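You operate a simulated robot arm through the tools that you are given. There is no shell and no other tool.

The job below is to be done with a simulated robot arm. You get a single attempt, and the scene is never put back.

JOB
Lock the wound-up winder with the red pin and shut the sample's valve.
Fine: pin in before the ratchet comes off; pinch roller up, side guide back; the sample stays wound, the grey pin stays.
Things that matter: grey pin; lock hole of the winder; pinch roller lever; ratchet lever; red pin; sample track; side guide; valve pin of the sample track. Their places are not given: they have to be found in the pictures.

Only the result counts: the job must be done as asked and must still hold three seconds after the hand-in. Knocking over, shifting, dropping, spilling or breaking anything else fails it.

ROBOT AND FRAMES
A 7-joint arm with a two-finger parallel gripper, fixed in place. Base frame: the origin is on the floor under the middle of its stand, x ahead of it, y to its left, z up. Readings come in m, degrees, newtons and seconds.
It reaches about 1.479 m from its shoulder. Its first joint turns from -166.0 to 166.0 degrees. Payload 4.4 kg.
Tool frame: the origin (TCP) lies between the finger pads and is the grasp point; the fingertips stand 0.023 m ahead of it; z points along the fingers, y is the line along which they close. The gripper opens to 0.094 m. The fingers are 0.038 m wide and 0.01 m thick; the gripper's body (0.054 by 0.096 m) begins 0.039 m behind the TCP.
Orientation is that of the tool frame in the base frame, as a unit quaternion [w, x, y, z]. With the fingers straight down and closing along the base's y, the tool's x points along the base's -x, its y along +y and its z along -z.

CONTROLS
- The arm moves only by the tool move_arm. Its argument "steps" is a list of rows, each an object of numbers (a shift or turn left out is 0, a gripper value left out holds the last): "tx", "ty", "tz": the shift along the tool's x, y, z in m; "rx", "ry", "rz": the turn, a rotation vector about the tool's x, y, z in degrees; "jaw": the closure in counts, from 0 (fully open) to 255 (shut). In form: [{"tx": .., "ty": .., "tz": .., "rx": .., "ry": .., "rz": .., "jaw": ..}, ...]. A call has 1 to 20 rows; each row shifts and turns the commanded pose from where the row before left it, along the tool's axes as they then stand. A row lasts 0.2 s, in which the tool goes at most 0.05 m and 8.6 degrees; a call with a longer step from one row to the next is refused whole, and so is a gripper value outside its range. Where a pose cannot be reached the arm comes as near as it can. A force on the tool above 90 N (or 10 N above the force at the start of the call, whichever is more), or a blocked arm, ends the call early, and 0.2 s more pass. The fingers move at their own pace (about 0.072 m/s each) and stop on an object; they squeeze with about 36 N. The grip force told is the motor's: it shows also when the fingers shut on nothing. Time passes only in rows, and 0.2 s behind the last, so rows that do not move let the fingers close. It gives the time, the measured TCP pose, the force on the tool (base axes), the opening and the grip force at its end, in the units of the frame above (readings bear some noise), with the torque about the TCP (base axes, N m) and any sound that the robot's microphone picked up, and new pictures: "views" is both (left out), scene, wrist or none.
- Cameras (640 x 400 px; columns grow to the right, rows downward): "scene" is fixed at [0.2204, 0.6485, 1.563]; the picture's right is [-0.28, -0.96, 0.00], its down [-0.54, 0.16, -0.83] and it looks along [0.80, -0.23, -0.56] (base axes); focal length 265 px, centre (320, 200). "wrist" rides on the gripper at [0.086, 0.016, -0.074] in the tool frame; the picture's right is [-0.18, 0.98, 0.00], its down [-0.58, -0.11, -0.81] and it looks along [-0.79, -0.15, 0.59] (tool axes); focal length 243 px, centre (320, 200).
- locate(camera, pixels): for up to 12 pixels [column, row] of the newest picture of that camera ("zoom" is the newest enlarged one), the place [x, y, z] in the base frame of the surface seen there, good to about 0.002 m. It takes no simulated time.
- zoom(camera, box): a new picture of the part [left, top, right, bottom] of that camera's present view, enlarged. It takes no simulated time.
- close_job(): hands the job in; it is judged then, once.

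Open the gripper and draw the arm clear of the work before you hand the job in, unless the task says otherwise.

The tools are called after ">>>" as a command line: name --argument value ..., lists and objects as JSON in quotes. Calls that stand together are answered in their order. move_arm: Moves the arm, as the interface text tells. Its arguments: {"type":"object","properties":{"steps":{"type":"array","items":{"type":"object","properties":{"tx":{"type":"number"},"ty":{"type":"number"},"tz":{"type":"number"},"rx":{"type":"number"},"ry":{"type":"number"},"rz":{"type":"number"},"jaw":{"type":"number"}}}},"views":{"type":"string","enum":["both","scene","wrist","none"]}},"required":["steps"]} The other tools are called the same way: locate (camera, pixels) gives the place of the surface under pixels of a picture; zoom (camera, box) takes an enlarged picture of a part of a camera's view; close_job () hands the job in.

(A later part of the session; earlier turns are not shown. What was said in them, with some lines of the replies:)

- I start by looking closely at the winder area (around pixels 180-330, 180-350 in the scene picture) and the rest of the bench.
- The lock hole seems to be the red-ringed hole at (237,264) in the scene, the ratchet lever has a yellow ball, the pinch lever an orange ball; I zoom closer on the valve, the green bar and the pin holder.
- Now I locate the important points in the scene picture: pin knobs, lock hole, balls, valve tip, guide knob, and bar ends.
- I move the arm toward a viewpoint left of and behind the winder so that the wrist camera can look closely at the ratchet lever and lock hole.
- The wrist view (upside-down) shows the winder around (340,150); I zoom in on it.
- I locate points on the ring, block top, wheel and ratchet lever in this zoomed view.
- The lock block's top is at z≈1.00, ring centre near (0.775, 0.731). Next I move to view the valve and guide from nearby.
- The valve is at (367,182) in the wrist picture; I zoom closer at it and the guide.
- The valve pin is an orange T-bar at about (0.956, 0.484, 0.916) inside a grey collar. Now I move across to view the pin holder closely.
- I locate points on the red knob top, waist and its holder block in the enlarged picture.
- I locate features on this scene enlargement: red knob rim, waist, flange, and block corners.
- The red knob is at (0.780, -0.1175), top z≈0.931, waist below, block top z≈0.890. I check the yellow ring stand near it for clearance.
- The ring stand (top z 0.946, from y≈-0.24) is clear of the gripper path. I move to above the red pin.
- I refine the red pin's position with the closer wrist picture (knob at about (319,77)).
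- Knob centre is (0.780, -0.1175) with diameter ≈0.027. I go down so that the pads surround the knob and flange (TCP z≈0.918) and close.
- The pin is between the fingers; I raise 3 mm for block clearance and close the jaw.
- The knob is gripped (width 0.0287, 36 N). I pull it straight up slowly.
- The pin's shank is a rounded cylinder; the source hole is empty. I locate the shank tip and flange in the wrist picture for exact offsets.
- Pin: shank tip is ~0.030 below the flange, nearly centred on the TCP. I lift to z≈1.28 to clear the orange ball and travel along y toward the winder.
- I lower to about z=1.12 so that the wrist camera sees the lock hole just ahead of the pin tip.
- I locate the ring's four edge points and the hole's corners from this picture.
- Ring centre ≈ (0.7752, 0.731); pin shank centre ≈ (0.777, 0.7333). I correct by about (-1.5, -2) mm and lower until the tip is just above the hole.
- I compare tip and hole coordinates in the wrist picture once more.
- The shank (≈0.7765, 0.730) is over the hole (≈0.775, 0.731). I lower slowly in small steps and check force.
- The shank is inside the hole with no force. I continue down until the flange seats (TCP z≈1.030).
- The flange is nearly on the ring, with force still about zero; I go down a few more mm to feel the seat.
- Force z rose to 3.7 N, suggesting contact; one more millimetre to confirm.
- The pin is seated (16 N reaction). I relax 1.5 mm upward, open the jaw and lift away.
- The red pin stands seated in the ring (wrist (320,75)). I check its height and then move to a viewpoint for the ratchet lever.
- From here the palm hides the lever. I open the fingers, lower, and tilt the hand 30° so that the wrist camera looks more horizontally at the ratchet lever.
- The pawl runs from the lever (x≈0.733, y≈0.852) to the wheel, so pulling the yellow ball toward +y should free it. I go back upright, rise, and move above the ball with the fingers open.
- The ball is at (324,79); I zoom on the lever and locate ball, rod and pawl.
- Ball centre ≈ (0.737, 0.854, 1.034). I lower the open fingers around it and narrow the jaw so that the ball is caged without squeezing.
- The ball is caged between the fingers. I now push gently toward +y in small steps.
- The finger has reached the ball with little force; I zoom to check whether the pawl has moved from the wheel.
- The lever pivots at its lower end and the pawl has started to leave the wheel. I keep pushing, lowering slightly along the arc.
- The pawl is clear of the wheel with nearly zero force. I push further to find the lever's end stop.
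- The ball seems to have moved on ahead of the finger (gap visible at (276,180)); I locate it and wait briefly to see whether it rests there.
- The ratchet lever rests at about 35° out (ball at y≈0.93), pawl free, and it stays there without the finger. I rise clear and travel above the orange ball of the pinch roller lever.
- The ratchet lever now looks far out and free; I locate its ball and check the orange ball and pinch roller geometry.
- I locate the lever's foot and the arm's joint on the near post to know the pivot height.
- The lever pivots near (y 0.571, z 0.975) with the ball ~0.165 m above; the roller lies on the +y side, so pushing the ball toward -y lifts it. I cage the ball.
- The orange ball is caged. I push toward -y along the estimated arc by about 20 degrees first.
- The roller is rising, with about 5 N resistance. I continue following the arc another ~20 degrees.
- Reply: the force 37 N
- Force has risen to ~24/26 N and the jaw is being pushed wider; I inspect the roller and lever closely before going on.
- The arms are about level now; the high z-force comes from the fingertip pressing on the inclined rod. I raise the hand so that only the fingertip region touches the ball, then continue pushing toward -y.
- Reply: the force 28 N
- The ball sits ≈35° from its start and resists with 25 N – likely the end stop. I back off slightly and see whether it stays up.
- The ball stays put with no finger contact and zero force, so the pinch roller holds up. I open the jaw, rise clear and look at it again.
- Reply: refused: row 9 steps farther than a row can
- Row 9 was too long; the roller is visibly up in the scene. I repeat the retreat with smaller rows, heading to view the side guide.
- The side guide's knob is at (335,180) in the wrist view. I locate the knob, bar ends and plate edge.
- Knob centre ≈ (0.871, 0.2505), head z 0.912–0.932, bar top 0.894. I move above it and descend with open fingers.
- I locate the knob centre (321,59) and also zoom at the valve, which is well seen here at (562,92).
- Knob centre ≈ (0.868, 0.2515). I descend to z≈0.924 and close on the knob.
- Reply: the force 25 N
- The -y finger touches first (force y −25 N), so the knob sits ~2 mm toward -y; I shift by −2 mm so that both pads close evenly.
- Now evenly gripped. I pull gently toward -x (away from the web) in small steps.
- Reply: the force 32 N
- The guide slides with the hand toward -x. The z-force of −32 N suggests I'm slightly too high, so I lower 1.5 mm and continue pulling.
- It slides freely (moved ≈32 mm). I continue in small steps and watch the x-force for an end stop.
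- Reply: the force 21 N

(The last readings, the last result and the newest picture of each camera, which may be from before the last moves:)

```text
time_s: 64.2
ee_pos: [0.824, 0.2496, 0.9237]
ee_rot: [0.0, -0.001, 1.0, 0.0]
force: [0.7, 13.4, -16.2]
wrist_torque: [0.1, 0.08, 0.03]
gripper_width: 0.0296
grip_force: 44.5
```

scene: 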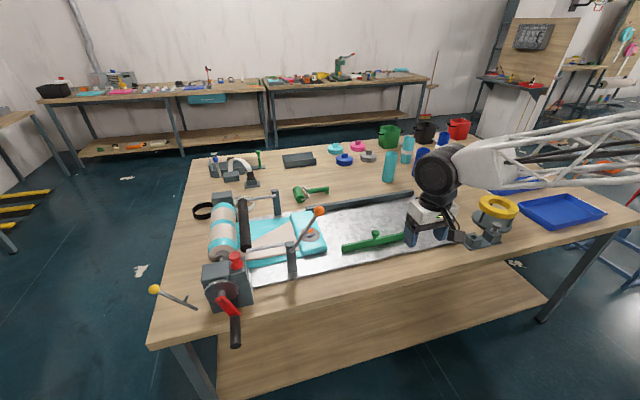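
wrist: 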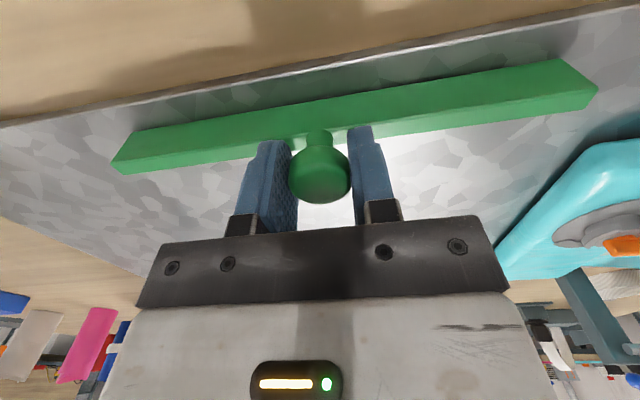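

Still no stop at x≈0.824; I go on gently another 1.4 cm.

>>> move_arm --steps '[{"tx": 0.005}, {"tx": 0.005}, {"tx": 0.004}, {}]' --views "wrist"

```text
time_s: 65.2
ee_pos: [0.8113, 0.25, 0.9256]
ee_rot: [0.001, 0.0, 1.0, 0.001]
force: [35.9, 11.2, -4.4]
wrist_torque: [0.1, -0.4, -0.04]
gripper_width: 0.0294
grip_force: 45.0
```

wrist: 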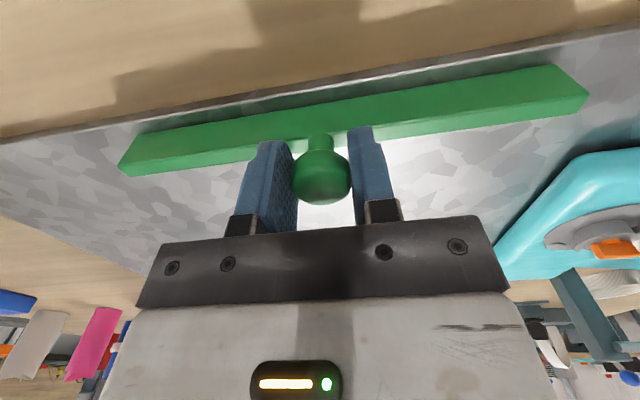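

A stop is felt (x-force 36 N, knob slipping slightly in the pads): the guide is at its rear end. I open the jaw and rise clear.

>>> move_arm --steps '[{"jaw": 80}, {"jaw": 80}, {"jaw": 80}, {"tz": -0.03}, {"tz": -0.04}, {"tz": -0.04}, {"tz": -0.04}, {}]'

>>> zoom --camera "scene" --box '[320, 200, 440, 280]'

```text
time_s: 67.0
ee_pos: [0.8086, 0.2483, 1.0749]
ee_rot: [-0.001, 0.0, 1.0, -0.001]
force: [-0.4, -0.6, -0.4]
wrist_torque: [0.05, 0.01, -0.01]
gripper_width: 0.0645
grip_force: 0.1
```

scene: 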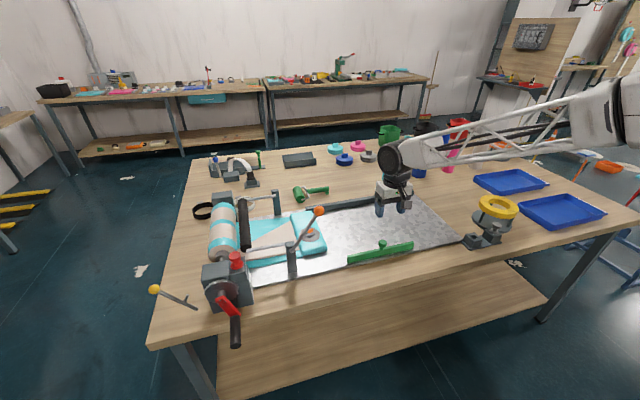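
wrist: 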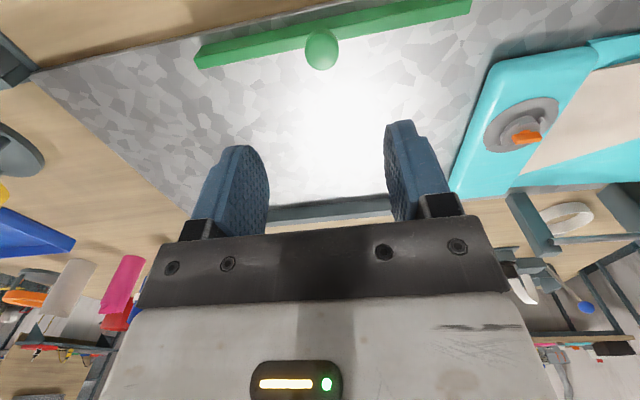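

```text
5.00 times, centred on (380, 240) of scene
```

zoom: 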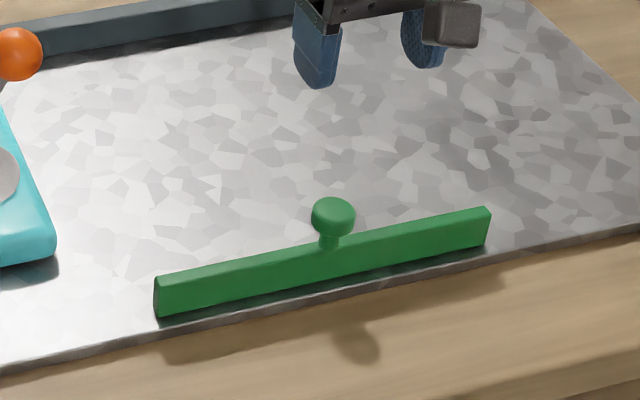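

The guide is at the plate's front edge. Before the valve, I measure the hand, wrist and forearm heights (pixels around (393,155), (430,155)) to plan clearance from the now-leaning orange lever.

>>> locate --camera "scene" --pixels '[[393, 155], [393, 172], [393, 190], [408, 163], [430, 140], [430, 160], [480, 132], [480, 158], [402, 203], [380, 160], [319, 211], [310, 232]]'

>>> zoom --camera "scene" --box '[350, 110, 500, 220]'

```text
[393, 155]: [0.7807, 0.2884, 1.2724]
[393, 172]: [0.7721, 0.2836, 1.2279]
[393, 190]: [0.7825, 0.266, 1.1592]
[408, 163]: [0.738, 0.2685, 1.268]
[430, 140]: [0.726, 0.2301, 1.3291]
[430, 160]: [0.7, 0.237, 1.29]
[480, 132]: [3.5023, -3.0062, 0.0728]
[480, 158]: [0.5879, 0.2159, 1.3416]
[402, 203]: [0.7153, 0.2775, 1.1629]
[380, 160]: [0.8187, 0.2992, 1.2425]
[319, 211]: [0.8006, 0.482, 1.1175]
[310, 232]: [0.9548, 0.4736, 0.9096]
```

```text
3.64 times, centred on (425, 165) of scene
```

zoom: 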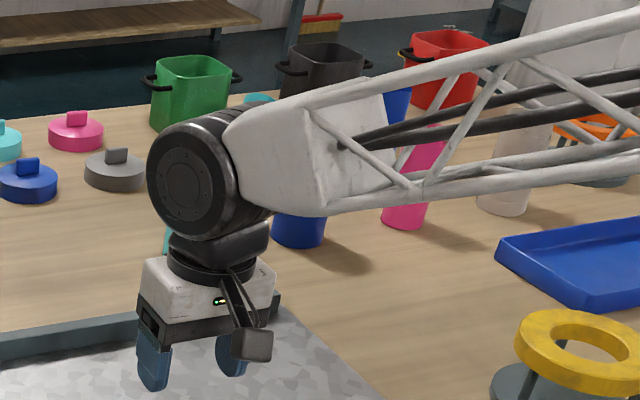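

Clearance above the leaning lever is adequate if the camera bracket is turned away. I rise to z≈1.2 and yaw the hand −90° so that the camera is on the -y side and the fingers close along x.

>>> move_arm --steps '[{"tz": -0.04, "jaw": 80}, {"tz": -0.045}, {"tz": -0.04}, {"rz": -8.2}, {"rz": -8.2}, {"rz": -8.2}, {"rz": -8.2}, {"rz": -8.2}, {"rz": -8.2}, {"rz": -8.2}, {"rz": -8.2}, {"rz": -8.2}, {"rz": -8.2}, {"rz": -8.0}, {}]' --views "both"

```text
time_s: 70.2
ee_pos: [0.8112, 0.2492, 1.1989]
ee_rot: [-0.001, 0.708, -0.706, 0.0]
force: [-1.1, -0.7, 0.6]
wrist_torque: [-0.01, 0.0, 0.0]
gripper_width: 0.0646
grip_force: 0.0
```

scene: 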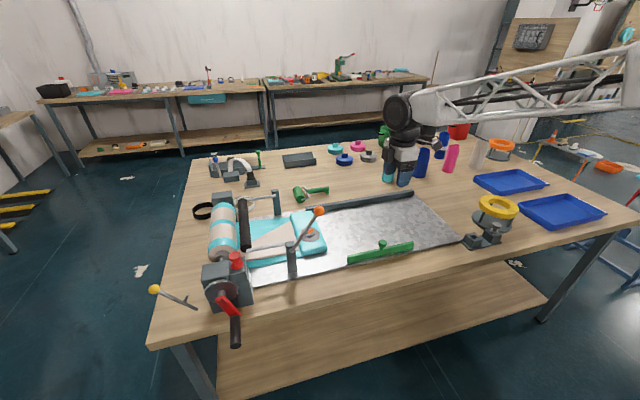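
wrist: 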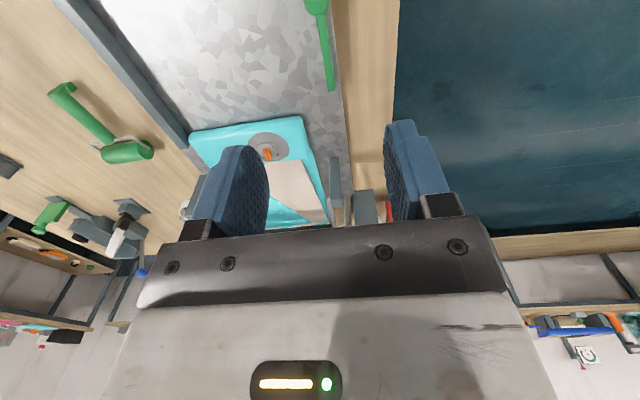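

Yaw done. I move to a close viewpoint over the valve from the -y side.

>>> move_arm --steps '[{"ty": -0.0243, "tx": -0.025, "tz": 0.0167}, {"ty": -0.0243, "tx": -0.025, "tz": 0.0167}, {"ty": -0.0243, "tx": -0.025, "tz": 0.0167}, {"ty": -0.0243, "tx": -0.025, "tz": 0.0167}, {"ty": -0.0243, "tx": -0.025, "tz": 0.0167}, {"ty": -0.0243, "tx": -0.025, "tz": 0.0167}, {}]' --views "both"

>>> zoom --camera "wrist" --box '[270, 70, 370, 160]'

```text
time_s: 71.8
ee_pos: [0.9565, 0.4005, 1.0964]
ee_rot: [0.0, 0.707, -0.707, 0.0]
force: [1.0, 0.2, -0.4]
wrist_torque: [0.02, 0.04, 0.03]
gripper_width: 0.0646
grip_force: 0.1
```

scene: 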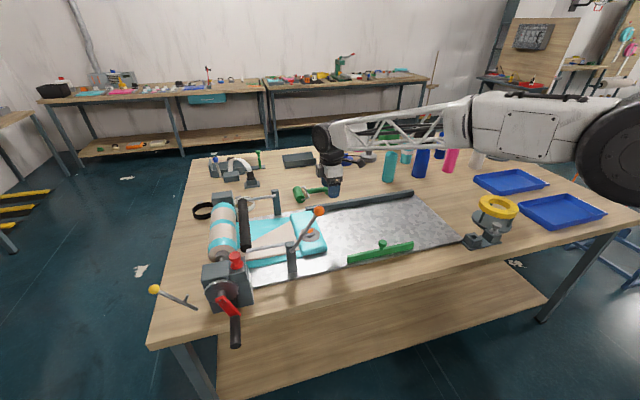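
wrist: 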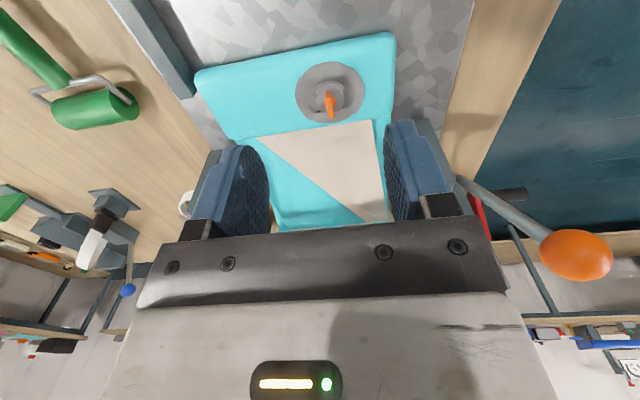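

```text
4.44 times, centred on (320, 115) of wrist
```

zoom: 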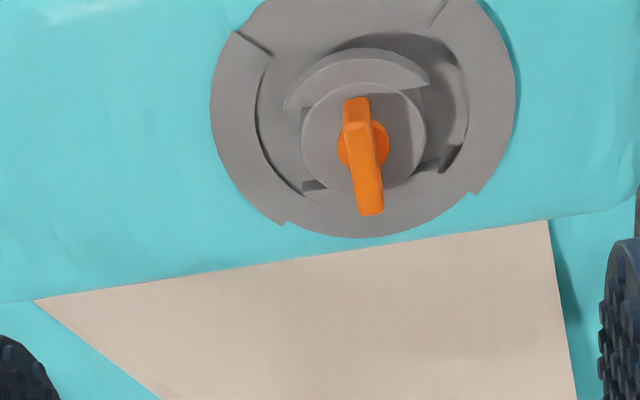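

I locate heights on the valve: bar ends, centre boss, plug face, collar arcs and outer disc.

>>> locate --camera "zoom" --pixels '[[356, 105], [368, 200], [362, 150], [347, 150], [378, 148], [325, 130], [405, 130], [355, 70], [320, 185], [300, 40], [235, 150], [355, 225]]'

>>> locate --camera "zoom" --pixels '[[350, 125], [372, 125], [300, 100], [425, 85], [445, 120], [270, 110], [400, 180], [410, 195], [340, 185], [380, 212]]'

>>> zoom --camera "wrist" --box '[305, 75, 360, 125]'

```text
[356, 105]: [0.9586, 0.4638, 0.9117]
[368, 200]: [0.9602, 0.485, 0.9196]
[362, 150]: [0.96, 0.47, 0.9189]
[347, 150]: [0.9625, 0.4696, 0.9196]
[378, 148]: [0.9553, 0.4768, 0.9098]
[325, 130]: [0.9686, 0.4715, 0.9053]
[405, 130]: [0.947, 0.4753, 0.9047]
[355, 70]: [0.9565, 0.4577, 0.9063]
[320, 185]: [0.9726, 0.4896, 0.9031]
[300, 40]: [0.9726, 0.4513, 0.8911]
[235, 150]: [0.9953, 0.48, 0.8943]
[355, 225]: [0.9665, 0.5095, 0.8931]
```

```text
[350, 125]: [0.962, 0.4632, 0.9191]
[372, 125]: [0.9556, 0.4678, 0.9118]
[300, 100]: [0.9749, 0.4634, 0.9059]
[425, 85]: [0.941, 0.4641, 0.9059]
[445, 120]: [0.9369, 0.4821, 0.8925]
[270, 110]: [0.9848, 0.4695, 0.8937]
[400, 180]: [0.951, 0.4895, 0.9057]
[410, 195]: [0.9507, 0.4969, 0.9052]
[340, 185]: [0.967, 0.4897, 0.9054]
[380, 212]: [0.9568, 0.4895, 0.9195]
```

```text
8.00 times, centred on (332, 100) of wrist
```

zoom: 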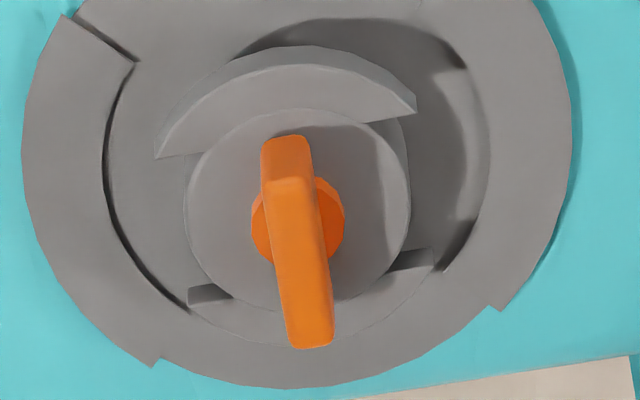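

The orange T-bar (top z≈0.9195, underside ≈0.912) stands ~7 mm above the grey plug (0.905), lying along y, centre ≈(0.959, 0.477). I move right above it for a more exact look.

>>> move_arm --steps '[{"tx": -0.0191, "ty": -0.0005, "tz": 0.019}, {"tx": -0.0191, "ty": -0.0005, "tz": 0.019}, {"tx": -0.0191, "ty": -0.0005, "tz": 0.019}, {"tx": -0.0191, "ty": -0.0005, "tz": 0.019}, {}]' --views "both"

>>> zoom --camera "wrist" --box '[265, 20, 375, 120]'

```text
time_s: 73.0
ee_pos: [0.9583, 0.477, 1.0214]
ee_rot: [0.0, -0.707, 0.707, -0.001]
force: [0.2, 0.1, -0.1]
wrist_torque: [0.02, -0.03, -0.04]
gripper_width: 0.0645
grip_force: 0.0
```

scene: 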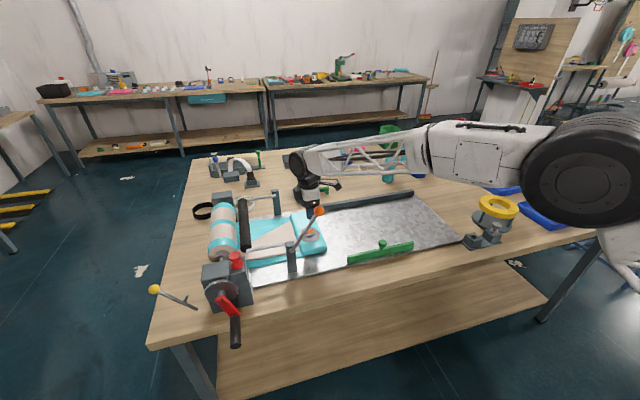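
wrist: 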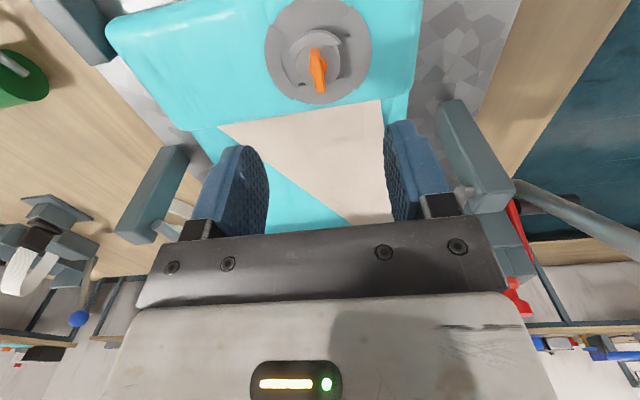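

```text
4.00 times, centred on (320, 70) of wrist
```

zoom: 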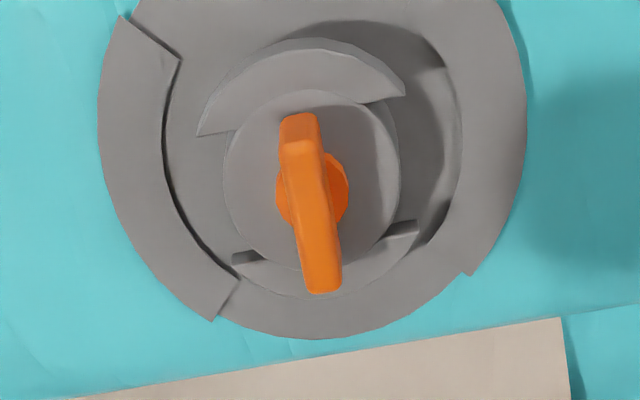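

I locate the bar's corners and the collar for centre and angle.

>>> locate --camera "zoom" --pixels '[[290, 150], [316, 150], [308, 285], [336, 285], [302, 155], [322, 285], [315, 210], [298, 120], [283, 200], [345, 200], [240, 170], [385, 160]]'

>>> locate --camera "zoom" --pixels '[[105, 150], [522, 150], [315, 335], [210, 120], [400, 85], [300, 70], [330, 270], [240, 258], [412, 228]]'

```text
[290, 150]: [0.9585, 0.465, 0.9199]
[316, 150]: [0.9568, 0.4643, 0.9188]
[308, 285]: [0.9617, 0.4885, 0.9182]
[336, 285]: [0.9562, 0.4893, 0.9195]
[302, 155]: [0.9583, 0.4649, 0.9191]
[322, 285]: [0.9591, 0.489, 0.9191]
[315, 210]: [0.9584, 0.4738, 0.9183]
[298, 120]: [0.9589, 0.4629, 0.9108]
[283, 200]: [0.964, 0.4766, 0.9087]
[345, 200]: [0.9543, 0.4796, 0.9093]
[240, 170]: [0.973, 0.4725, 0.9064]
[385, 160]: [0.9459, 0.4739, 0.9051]
```

```text
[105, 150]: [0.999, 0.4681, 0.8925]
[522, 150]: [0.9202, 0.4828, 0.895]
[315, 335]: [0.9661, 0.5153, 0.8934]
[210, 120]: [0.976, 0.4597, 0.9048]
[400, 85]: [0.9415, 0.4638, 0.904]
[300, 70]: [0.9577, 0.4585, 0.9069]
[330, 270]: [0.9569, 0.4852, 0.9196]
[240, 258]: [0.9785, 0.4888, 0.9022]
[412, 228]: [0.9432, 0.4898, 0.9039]
```

The bar is centred at (0.9588, 0.4768), aligned with y. I first test pressing it: close the fingers and come down to just above the bar (tips ≈0.927).

>>> move_arm --steps '[{"jaw": 255}, {"jaw": 255}, {"jaw": 255}, {"tz": 0.025}, {"tz": 0.025}, {"tz": 0.021}, {}]' --views "both"

>>> zoom --camera "wrist" --box '[265, 80, 375, 200]'

>>> zoom --camera "scene" --box '[270, 150, 370, 260]'

```text
time_s: 74.6
ee_pos: [0.9596, 0.4775, 0.9506]
ee_rot: [0.0, -0.707, 0.707, 0.0]
force: [-0.4, -0.1, 0.0]
wrist_torque: [-0.01, -0.01, 0.0]
gripper_width: 0.0001
grip_force: 35.9
```

scene: 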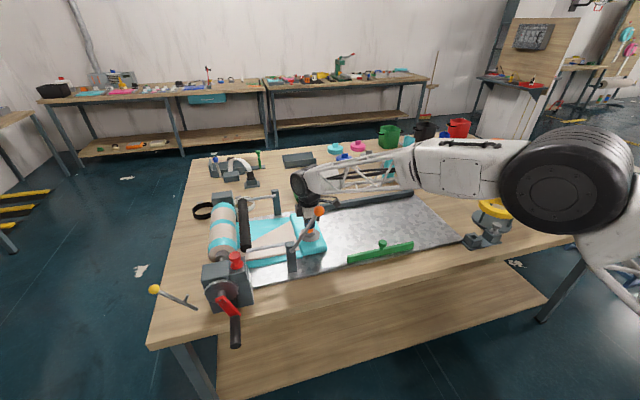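
wrist: 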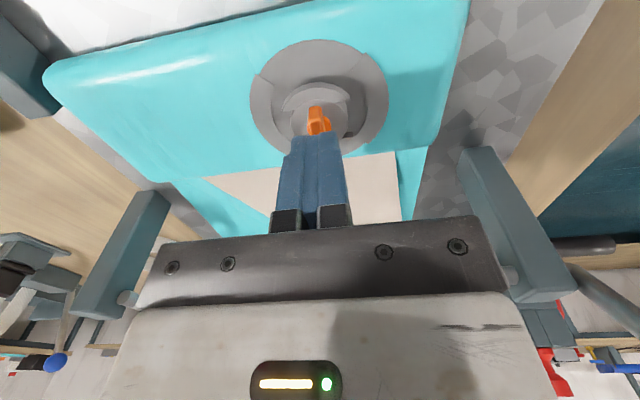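

```text
3.33 times, centred on (320, 140) of wrist
```

zoom: 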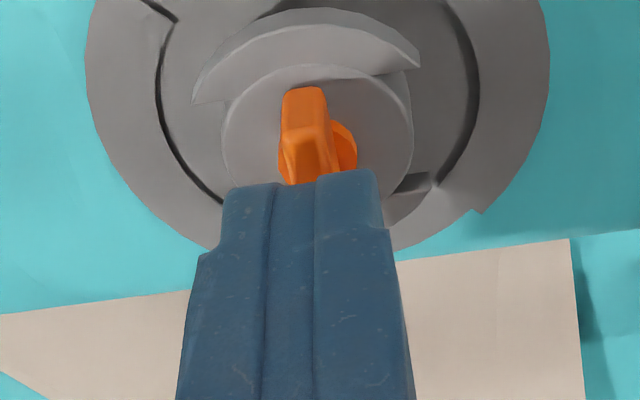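

```text
3.64 times, centred on (320, 205) of scene
```

zoom: 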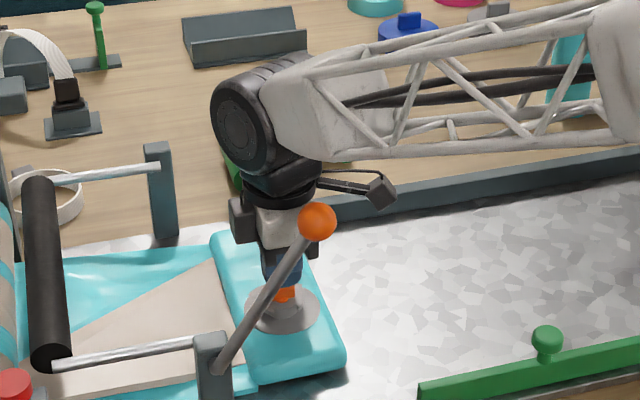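

Fingers are just above the bar with clearance from the lever. I descend in small steps until contact and watch the force.

>>> move_arm --steps '[{"tz": 0.003}, {"tz": 0.002}, {"tz": 0.002}, {}]' --views "none"

>>> move_arm --steps '[{"tz": 0.001}, {}]' --views "none"

```text
time_s: 75.6
ee_pos: [0.9579, 0.4758, 0.9444]
ee_rot: [0.0, -0.707, 0.707, -0.001]
force: [-0.4, -0.4, 0.2]
wrist_torque: [-0.02, 0.02, 0.05]
gripper_width: 0.0
grip_force: 35.8
```

```text
time_s: 76.2
ee_pos: [0.9594, 0.4764, 0.9431]
ee_rot: [0.0, 0.707, -0.707, 0.0]
force: [0.1, 0.4, -0.3]
wrist_torque: [0.0, 0.01, -0.01]
gripper_width: 0.0
grip_force: 36.1
```

No contact yet at TCP z≈0.943; I continue down 1 mm at a time.

>>> move_arm --steps '[{"tz": 0.001}, {}]' --views "none"

>>> move_arm --steps '[{"tz": 0.001}, {}]' --views "none"

```text
time_s: 76.8
ee_pos: [0.9594, 0.4769, 0.9433]
ee_rot: [0.0, -0.707, 0.707, -0.001]
force: [0.5, -1.5, 3.9]
wrist_torque: [-0.08, -0.04, 0.01]
gripper_width: 0.0
grip_force: 36.3
```

```text
time_s: 77.4
ee_pos: [0.9591, 0.4771, 0.9421]
ee_rot: [0.001, -0.707, 0.707, 0.0]
force: [-3.3, -4.6, 15.1]
wrist_torque: [-0.28, 0.09, -0.03]
gripper_width: 0.0001
grip_force: 36.1
```

The bar resists pressing stiffly (15 N over 1 mm), so it is probably a quarter-turn. I back up, open the jaw and grip the bar from its sides to try turning.

>>> move_arm --steps '[{"tz": -0.008}, {"jaw": 150}, {"jaw": 150}, {"jaw": 150}, {"tz": 0.009}, {"tz": 0.008}, {}]' --views "wrist"

>>> zoom --camera "wrist" --box '[245, 90, 395, 220]'

```text
time_s: 79.0
ee_pos: [0.9594, 0.4759, 0.932]
ee_rot: [0.0, 0.707, -0.707, 0.001]
force: [-0.3, 0.1, -0.2]
wrist_torque: [0.0, -0.03, 0.04]
gripper_width: 0.0387
grip_force: 0.1
```

wrist: 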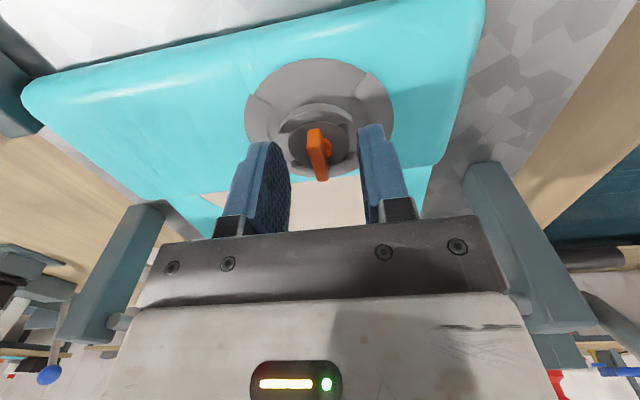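

```text
3.08 times, centred on (320, 155) of wrist
```

zoom: 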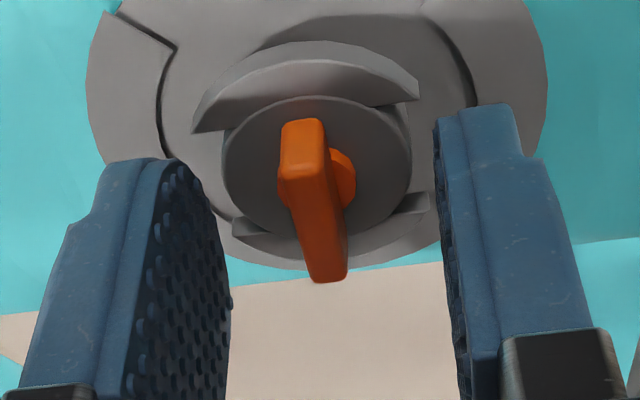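

The pads straddle the bar well. I close on it and check side forces.

>>> move_arm --steps '[{"jaw": 255}, {"jaw": 255}, {"jaw": 255}, {}]' --views "wrist"

```text
time_s: 80.0
ee_pos: [0.9595, 0.4767, 0.9328]
ee_rot: [0.001, -0.707, 0.707, 0.0]
force: [40.1, 9.4, -8.8]
wrist_torque: [0.85, -0.67, -0.04]
gripper_width: 0.0071
grip_force: 45.6
```

wrist: 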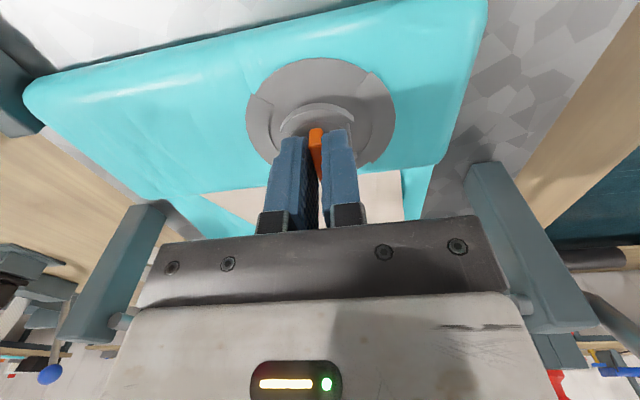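

Side force is +40 N in x, so the hand must shift toward +x to centre; I move it 1.5 mm and recheck.

>>> move_arm --steps '[{"ty": -0.0015}, {}]' --views "none"

```text
time_s: 80.6
ee_pos: [0.9602, 0.4758, 0.9334]
ee_rot: [0.0, -0.707, 0.707, 0.0]
force: [-7.7, -3.9, 8.2]
wrist_torque: [0.09, 0.12, 0.0]
gripper_width: 0.0072
grip_force: 44.9
```

Grip is centred now. I try a small clockwise turn (seen from above) and read the torque.

>>> move_arm --steps '[{"rz": 3}, {"rz": 3}, {"rz": 3}, {}]' --views "wrist"

>>> zoom --camera "wrist" --box '[245, 60, 395, 190]'

```text
time_s: 81.6
ee_pos: [0.9594, 0.4778, 0.9323]
ee_rot: [0.0, -0.649, 0.761, 0.0]
force: [-12.0, -5.6, -4.5]
wrist_torque: [0.07, 0.16, 0.02]
gripper_width: 0.0068
grip_force: 45.3
```

wrist: 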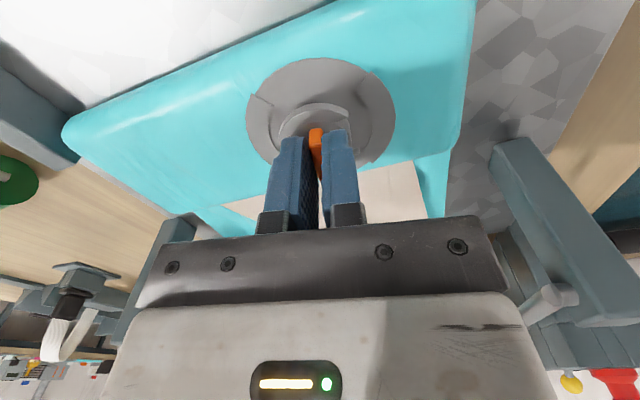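

```text
3.08 times, centred on (320, 125) of wrist
```

zoom: 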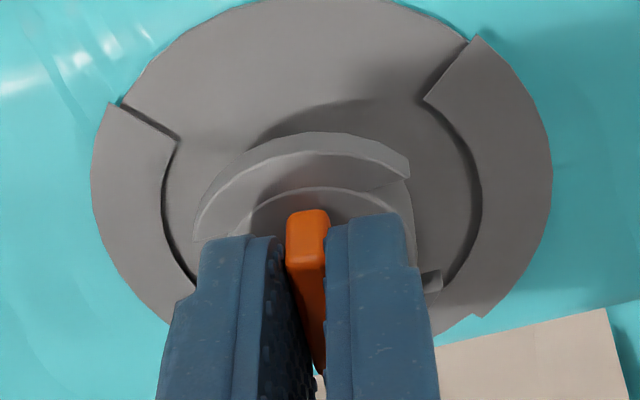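

The bar turns freely with the hand (torque ≈0.02 Nm) while the collar stays, so it's a rotary pin. I continue clockwise and watch the torque.

>>> move_arm --steps '[{"rz": 7}, {"rz": 7}, {"rz": 7}, {"rz": 7}, {}]' --views "wrist"

>>> zoom --camera "wrist" --box '[245, 60, 395, 190]'

```text
time_s: 82.8
ee_pos: [0.9589, 0.4768, 0.9328]
ee_rot: [-0.001, -0.446, 0.895, 0.0]
force: [-15.0, -2.5, -12.9]
wrist_torque: [0.04, 0.19, 0.03]
gripper_width: 0.0068
grip_force: 44.9
```

wrist: 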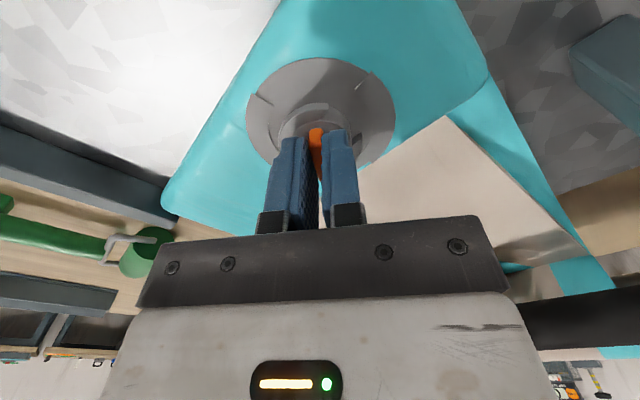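

```text
3.08 times, centred on (320, 125) of wrist
```

zoom: 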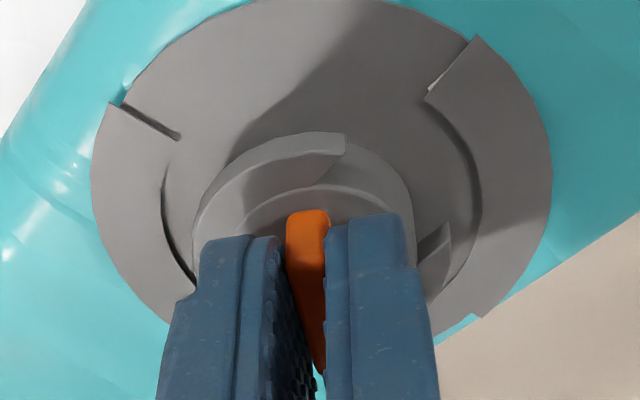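

The pin with its disc keeps turning freely (37° so far). I continue clockwise.

>>> move_arm --steps '[{"rz": 7}, {"rz": 7}, {"rz": 7}, {"rz": 7}, {}]' --views "both"

>>> zoom --camera "wrist" --box '[245, 60, 395, 190]'

```text
time_s: 84.0
ee_pos: [0.9607, 0.4765, 0.9332]
ee_rot: [0.001, -0.215, 0.977, 0.001]
force: [-37.4, -0.8, -8.7]
wrist_torque: [-0.11, 0.8, 0.02]
gripper_width: 0.0072
grip_force: 45.3
```

scene: 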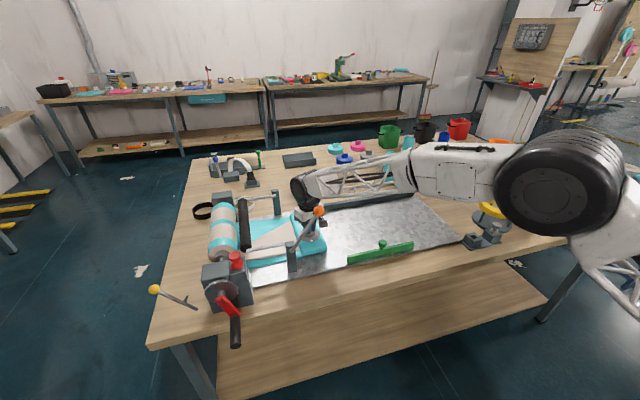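
wrist: 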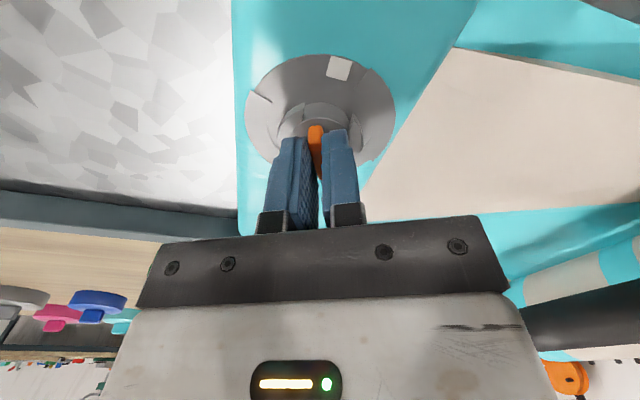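

```text
3.08 times, centred on (320, 125) of wrist
```

zoom: 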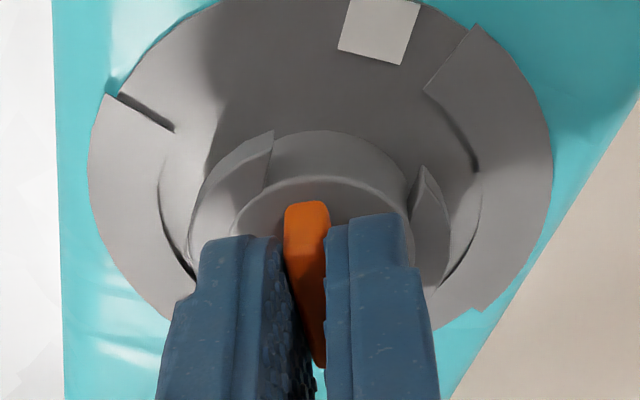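

Side force is −37 N in x from eccentricity; I shift 1.5–2 mm toward -x to relieve it and then turn the remaining ~25°.

>>> move_arm --steps '[{"tx": 0.0018, "ty": 0.0008}, {"rz": 6}, {"rz": 6}, {}]' --views "none"

```text
time_s: 85.0
ee_pos: [0.9588, 0.4767, 0.9335]
ee_rot: [0.002, -0.112, 0.994, 0.0]
force: [34.7, 0.5, -11.9]
wrist_torque: [0.03, -0.73, 0.05]
gripper_width: 0.0072
grip_force: 44.8
```

Slightly over-corrected; I shift back 1 mm toward +x and turn the last 13°.

>>> move_arm --steps '[{"tx": -0.00095, "ty": -0.0002}, {"rz": 5}, {"rz": 5}, {"rz": 3}, {}]' --views "wrist"

>>> zoom --camera "wrist" --box '[245, 60, 395, 190]'

```text
time_s: 86.2
ee_pos: [0.9576, 0.4768, 0.9332]
ee_rot: [0.001, 0.0, 1.0, 0.001]
force: [31.1, -2.8, 10.4]
wrist_torque: [-0.05, -0.06, 0.06]
gripper_width: 0.0069
grip_force: 45.0
```

wrist: 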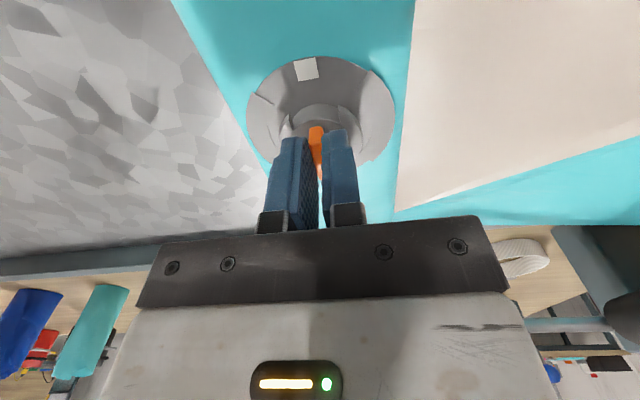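

```text
3.08 times, centred on (320, 125) of wrist
```

zoom: 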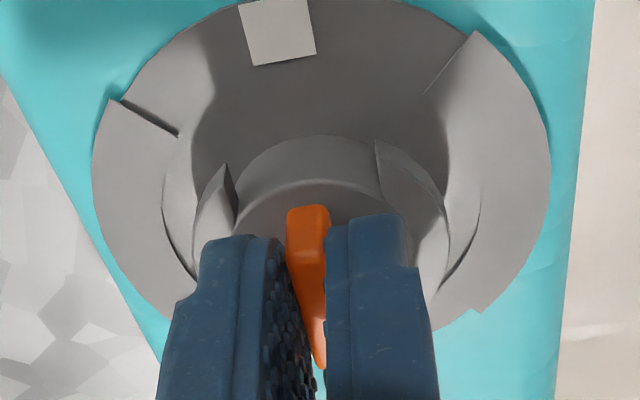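

The bar now lies along x (90° turned). I relieve the x-force by 1 mm and turn a little more to feel for an end stop.

>>> move_arm --steps '[{"tx": -0.001}, {"rz": 4}, {"rz": 4}, {}]' --views "wrist"

>>> zoom --camera "wrist" --box '[245, 60, 395, 190]'

```text
time_s: 87.2
ee_pos: [0.9594, 0.4785, 0.9326]
ee_rot: [0.0, 0.07, 0.998, 0.0]
force: [-24.2, -2.1, 28.2]
wrist_torque: [-0.08, 0.45, 1.14]
gripper_width: 0.0107
grip_force: 44.9
```

wrist: 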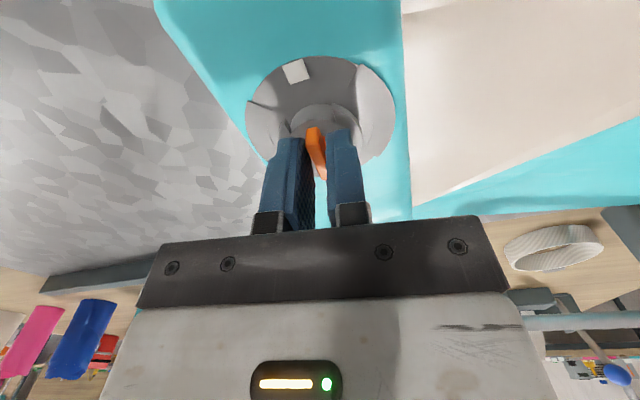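

```text
3.08 times, centred on (320, 125) of wrist
```

zoom: 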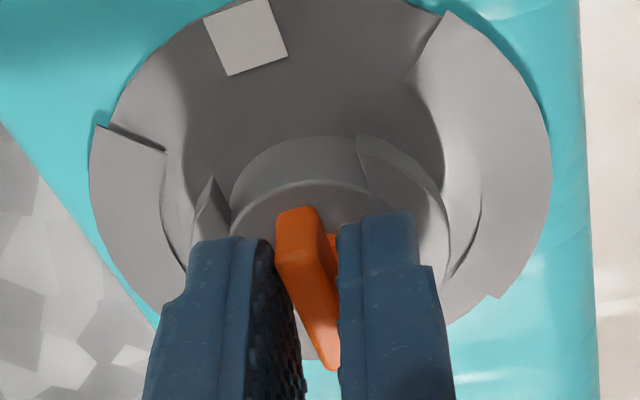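

A hard stop is felt at 90° (torque 1.14 Nm, bar twisting in the pads): the valve is shut. I open the jaw without turning back and rise straight up.

>>> move_arm --steps '[{"jaw": 150}, {"jaw": 130}, {"jaw": 130}, {"tz": -0.01}, {"tz": -0.025}, {"tz": -0.04}, {"tz": -0.04}, {"tz": -0.04}, {"tz": -0.04}, {}]' --views "both"

>>> zoom --camera "wrist" --box '[245, 0, 395, 130]'

>>> zoom --camera "scene" --box '[140, 160, 340, 330]'

```text
time_s: 89.4
ee_pos: [0.9585, 0.4782, 1.1275]
ee_rot: [-0.001, 0.069, 0.998, 0.0]
force: [0.3, -0.5, -0.1]
wrist_torque: [-0.02, -0.02, -0.01]
gripper_width: 0.0461
grip_force: 0.1
```

scene: 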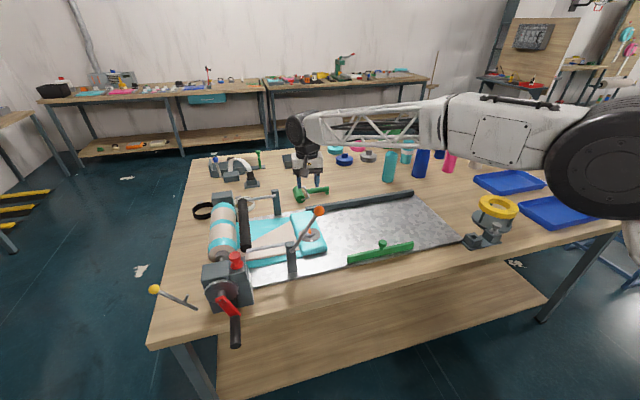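
wrist: 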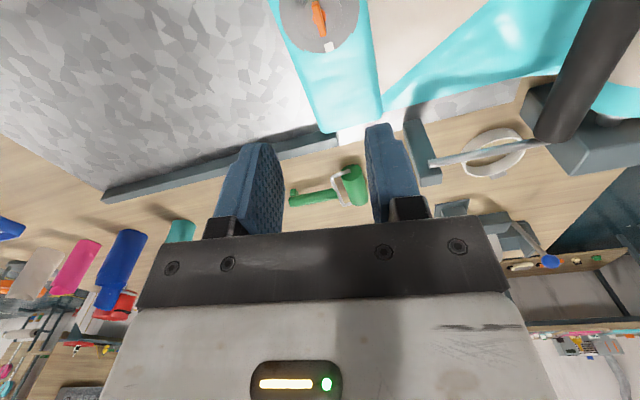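

```text
3.08 times, centred on (320, 65) of wrist
```

zoom: 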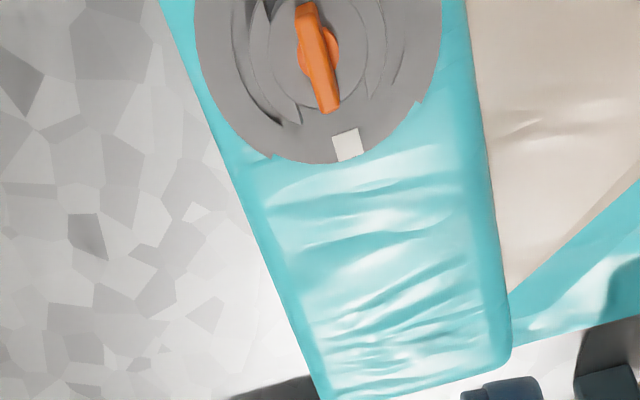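

```text
2.35 times, centred on (240, 245) of scene
```

zoom: 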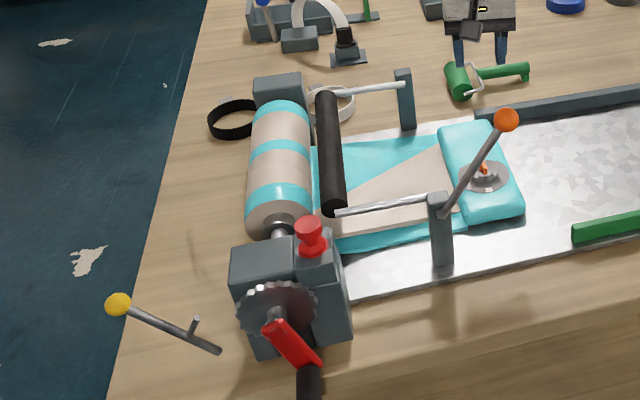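

The valve bar now points along x, in line with the uncovered white marks on the disc. I locate the bar's ends and check the other items before retreating.

>>> locate --camera "wrist" --pixels '[[316, 4], [322, 32], [319, 18], [328, 46]]'

>>> locate --camera "scene" --pixels '[[319, 211], [154, 289.5], [236, 256], [496.8, 224], [382, 242], [350, 259], [412, 246], [244, 215]]'

>>> move_arm --steps '[{"tz": -0.045}, {"tz": -0.045}, {"tz": -0.045}, {"tx": 0.04, "ty": -0.02}, {"tx": 0.04, "ty": -0.02}, {"tx": 0.04, "ty": -0.02}, {"tx": 0.04, "ty": -0.025}, {"tx": 0.04, "ty": -0.025}, {"tx": 0.04, "ty": -0.025}, {"tx": 0.04, "ty": -0.025}, {"tx": 0.04, "ty": -0.025}, {"tx": 0.02, "ty": -0.03, "jaw": 0}, {"ty": -0.03}, {}]' --views "both"

```text
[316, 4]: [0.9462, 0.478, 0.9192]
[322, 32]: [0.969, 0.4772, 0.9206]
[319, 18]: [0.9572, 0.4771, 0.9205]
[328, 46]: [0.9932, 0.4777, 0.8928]
```

```text
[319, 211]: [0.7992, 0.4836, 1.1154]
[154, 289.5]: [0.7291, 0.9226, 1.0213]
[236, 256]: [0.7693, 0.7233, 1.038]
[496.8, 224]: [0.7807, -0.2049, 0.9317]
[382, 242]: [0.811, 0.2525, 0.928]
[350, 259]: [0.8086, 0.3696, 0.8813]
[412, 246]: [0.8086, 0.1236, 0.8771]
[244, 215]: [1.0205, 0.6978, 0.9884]
```

```text
time_s: 92.4
ee_pos: [0.5885, 0.2822, 1.2591]
ee_rot: [0.0, 0.07, 0.998, 0.0]
force: [0.0, 0.1, -0.3]
wrist_torque: [-0.02, -0.04, 0.03]
gripper_width: 0.094
grip_force: 0.0
```

scene: 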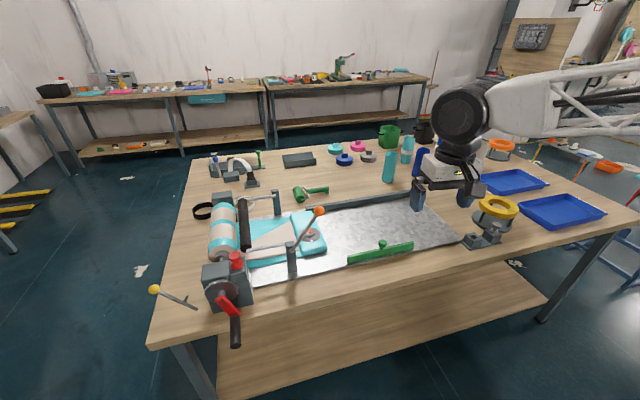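
wrist: 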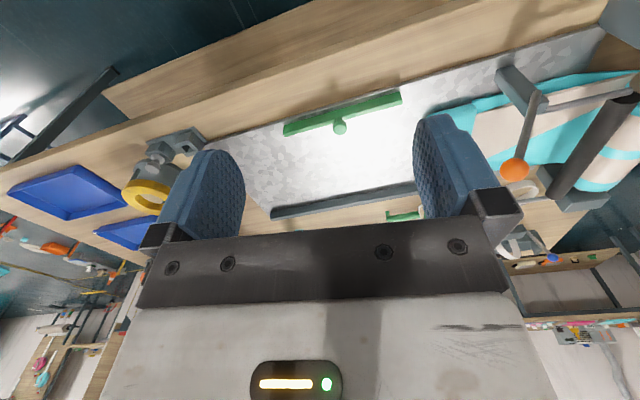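

All read as intended: bar along x, guide 56 mm back, grey pin in place, red pin seated, roller up, ratchet out. I take a last close look before handing in.

>>> zoom --camera "scene" --box '[140, 180, 340, 340]'

>>> zoom --camera "scene" --box '[280, 200, 350, 260]'

>>> zoom --camera "scene" --box '[440, 180, 540, 260]'

```text
2.50 times, centred on (240, 260) of scene
```

zoom: 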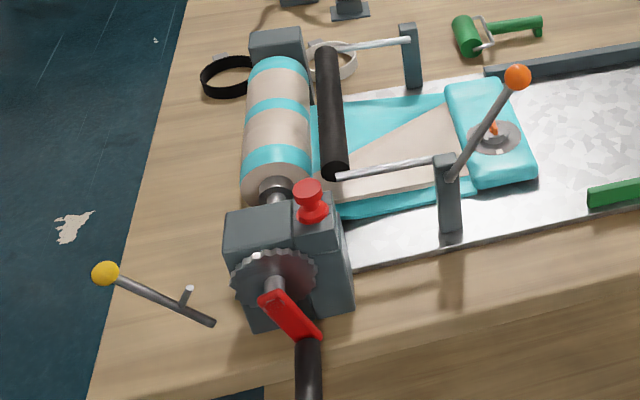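

```text
6.67 times, centred on (315, 230) of scene
```

zoom: 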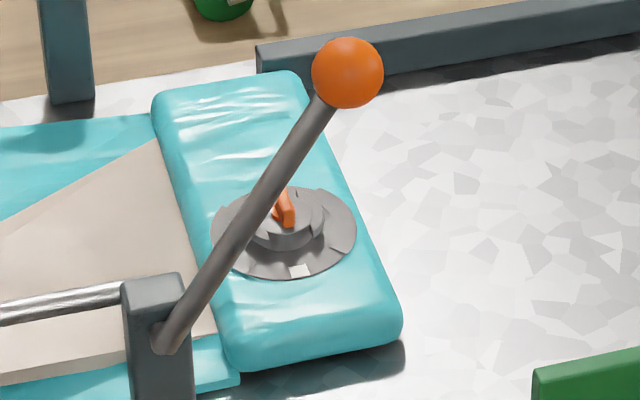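

```text
5.00 times, centred on (490, 220) of scene
```

zoom: 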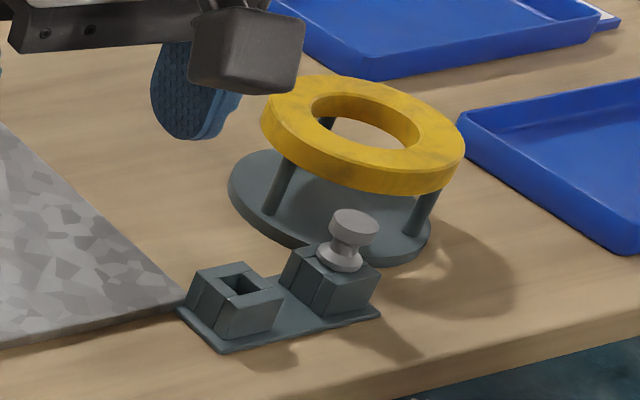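

The red pin is seated in the lock hole, the ratchet pawl is off the wheel, and the pinch roller is up. The side guide is back, the valve bar is turned onto its white marks, and the grey pin has not moved. The arm is clear with the gripper open, so I hand in.

>>> close_job

```text
The job is handed in.
```

I locked the winder with the red pin and shut the sample's valve, and the job is handed in. The result of the judging is not known to me.

- **Red pin:** it is fully seated in the winder's lock hole, and it went in before I touched the ratchet.
- **Ratchet:** the lever is swung out about 35°. The pawl is clear of the wheel and stays there on its own.
- **Pinch roller:** it is up, and the lever holds without the hand on it. I took firm resistance at about 35° as its end stop.
- **Side guide:** it is pulled back about 56 mm, away from the sample, to where it stopped. "Back" was not defined, so I read it as toward the front edge of the plate.
- **Valve:** the orange bar is turned 90° clockwise to a hard stop, and it now lines up with white marks on the disc. I took that as shut because it would not press in but turned freely until the stop.
- **Sample and grey pin:** the sample still looks wound, and the grey pin is where it was.

The gripper is open and the arm is clear of the work.
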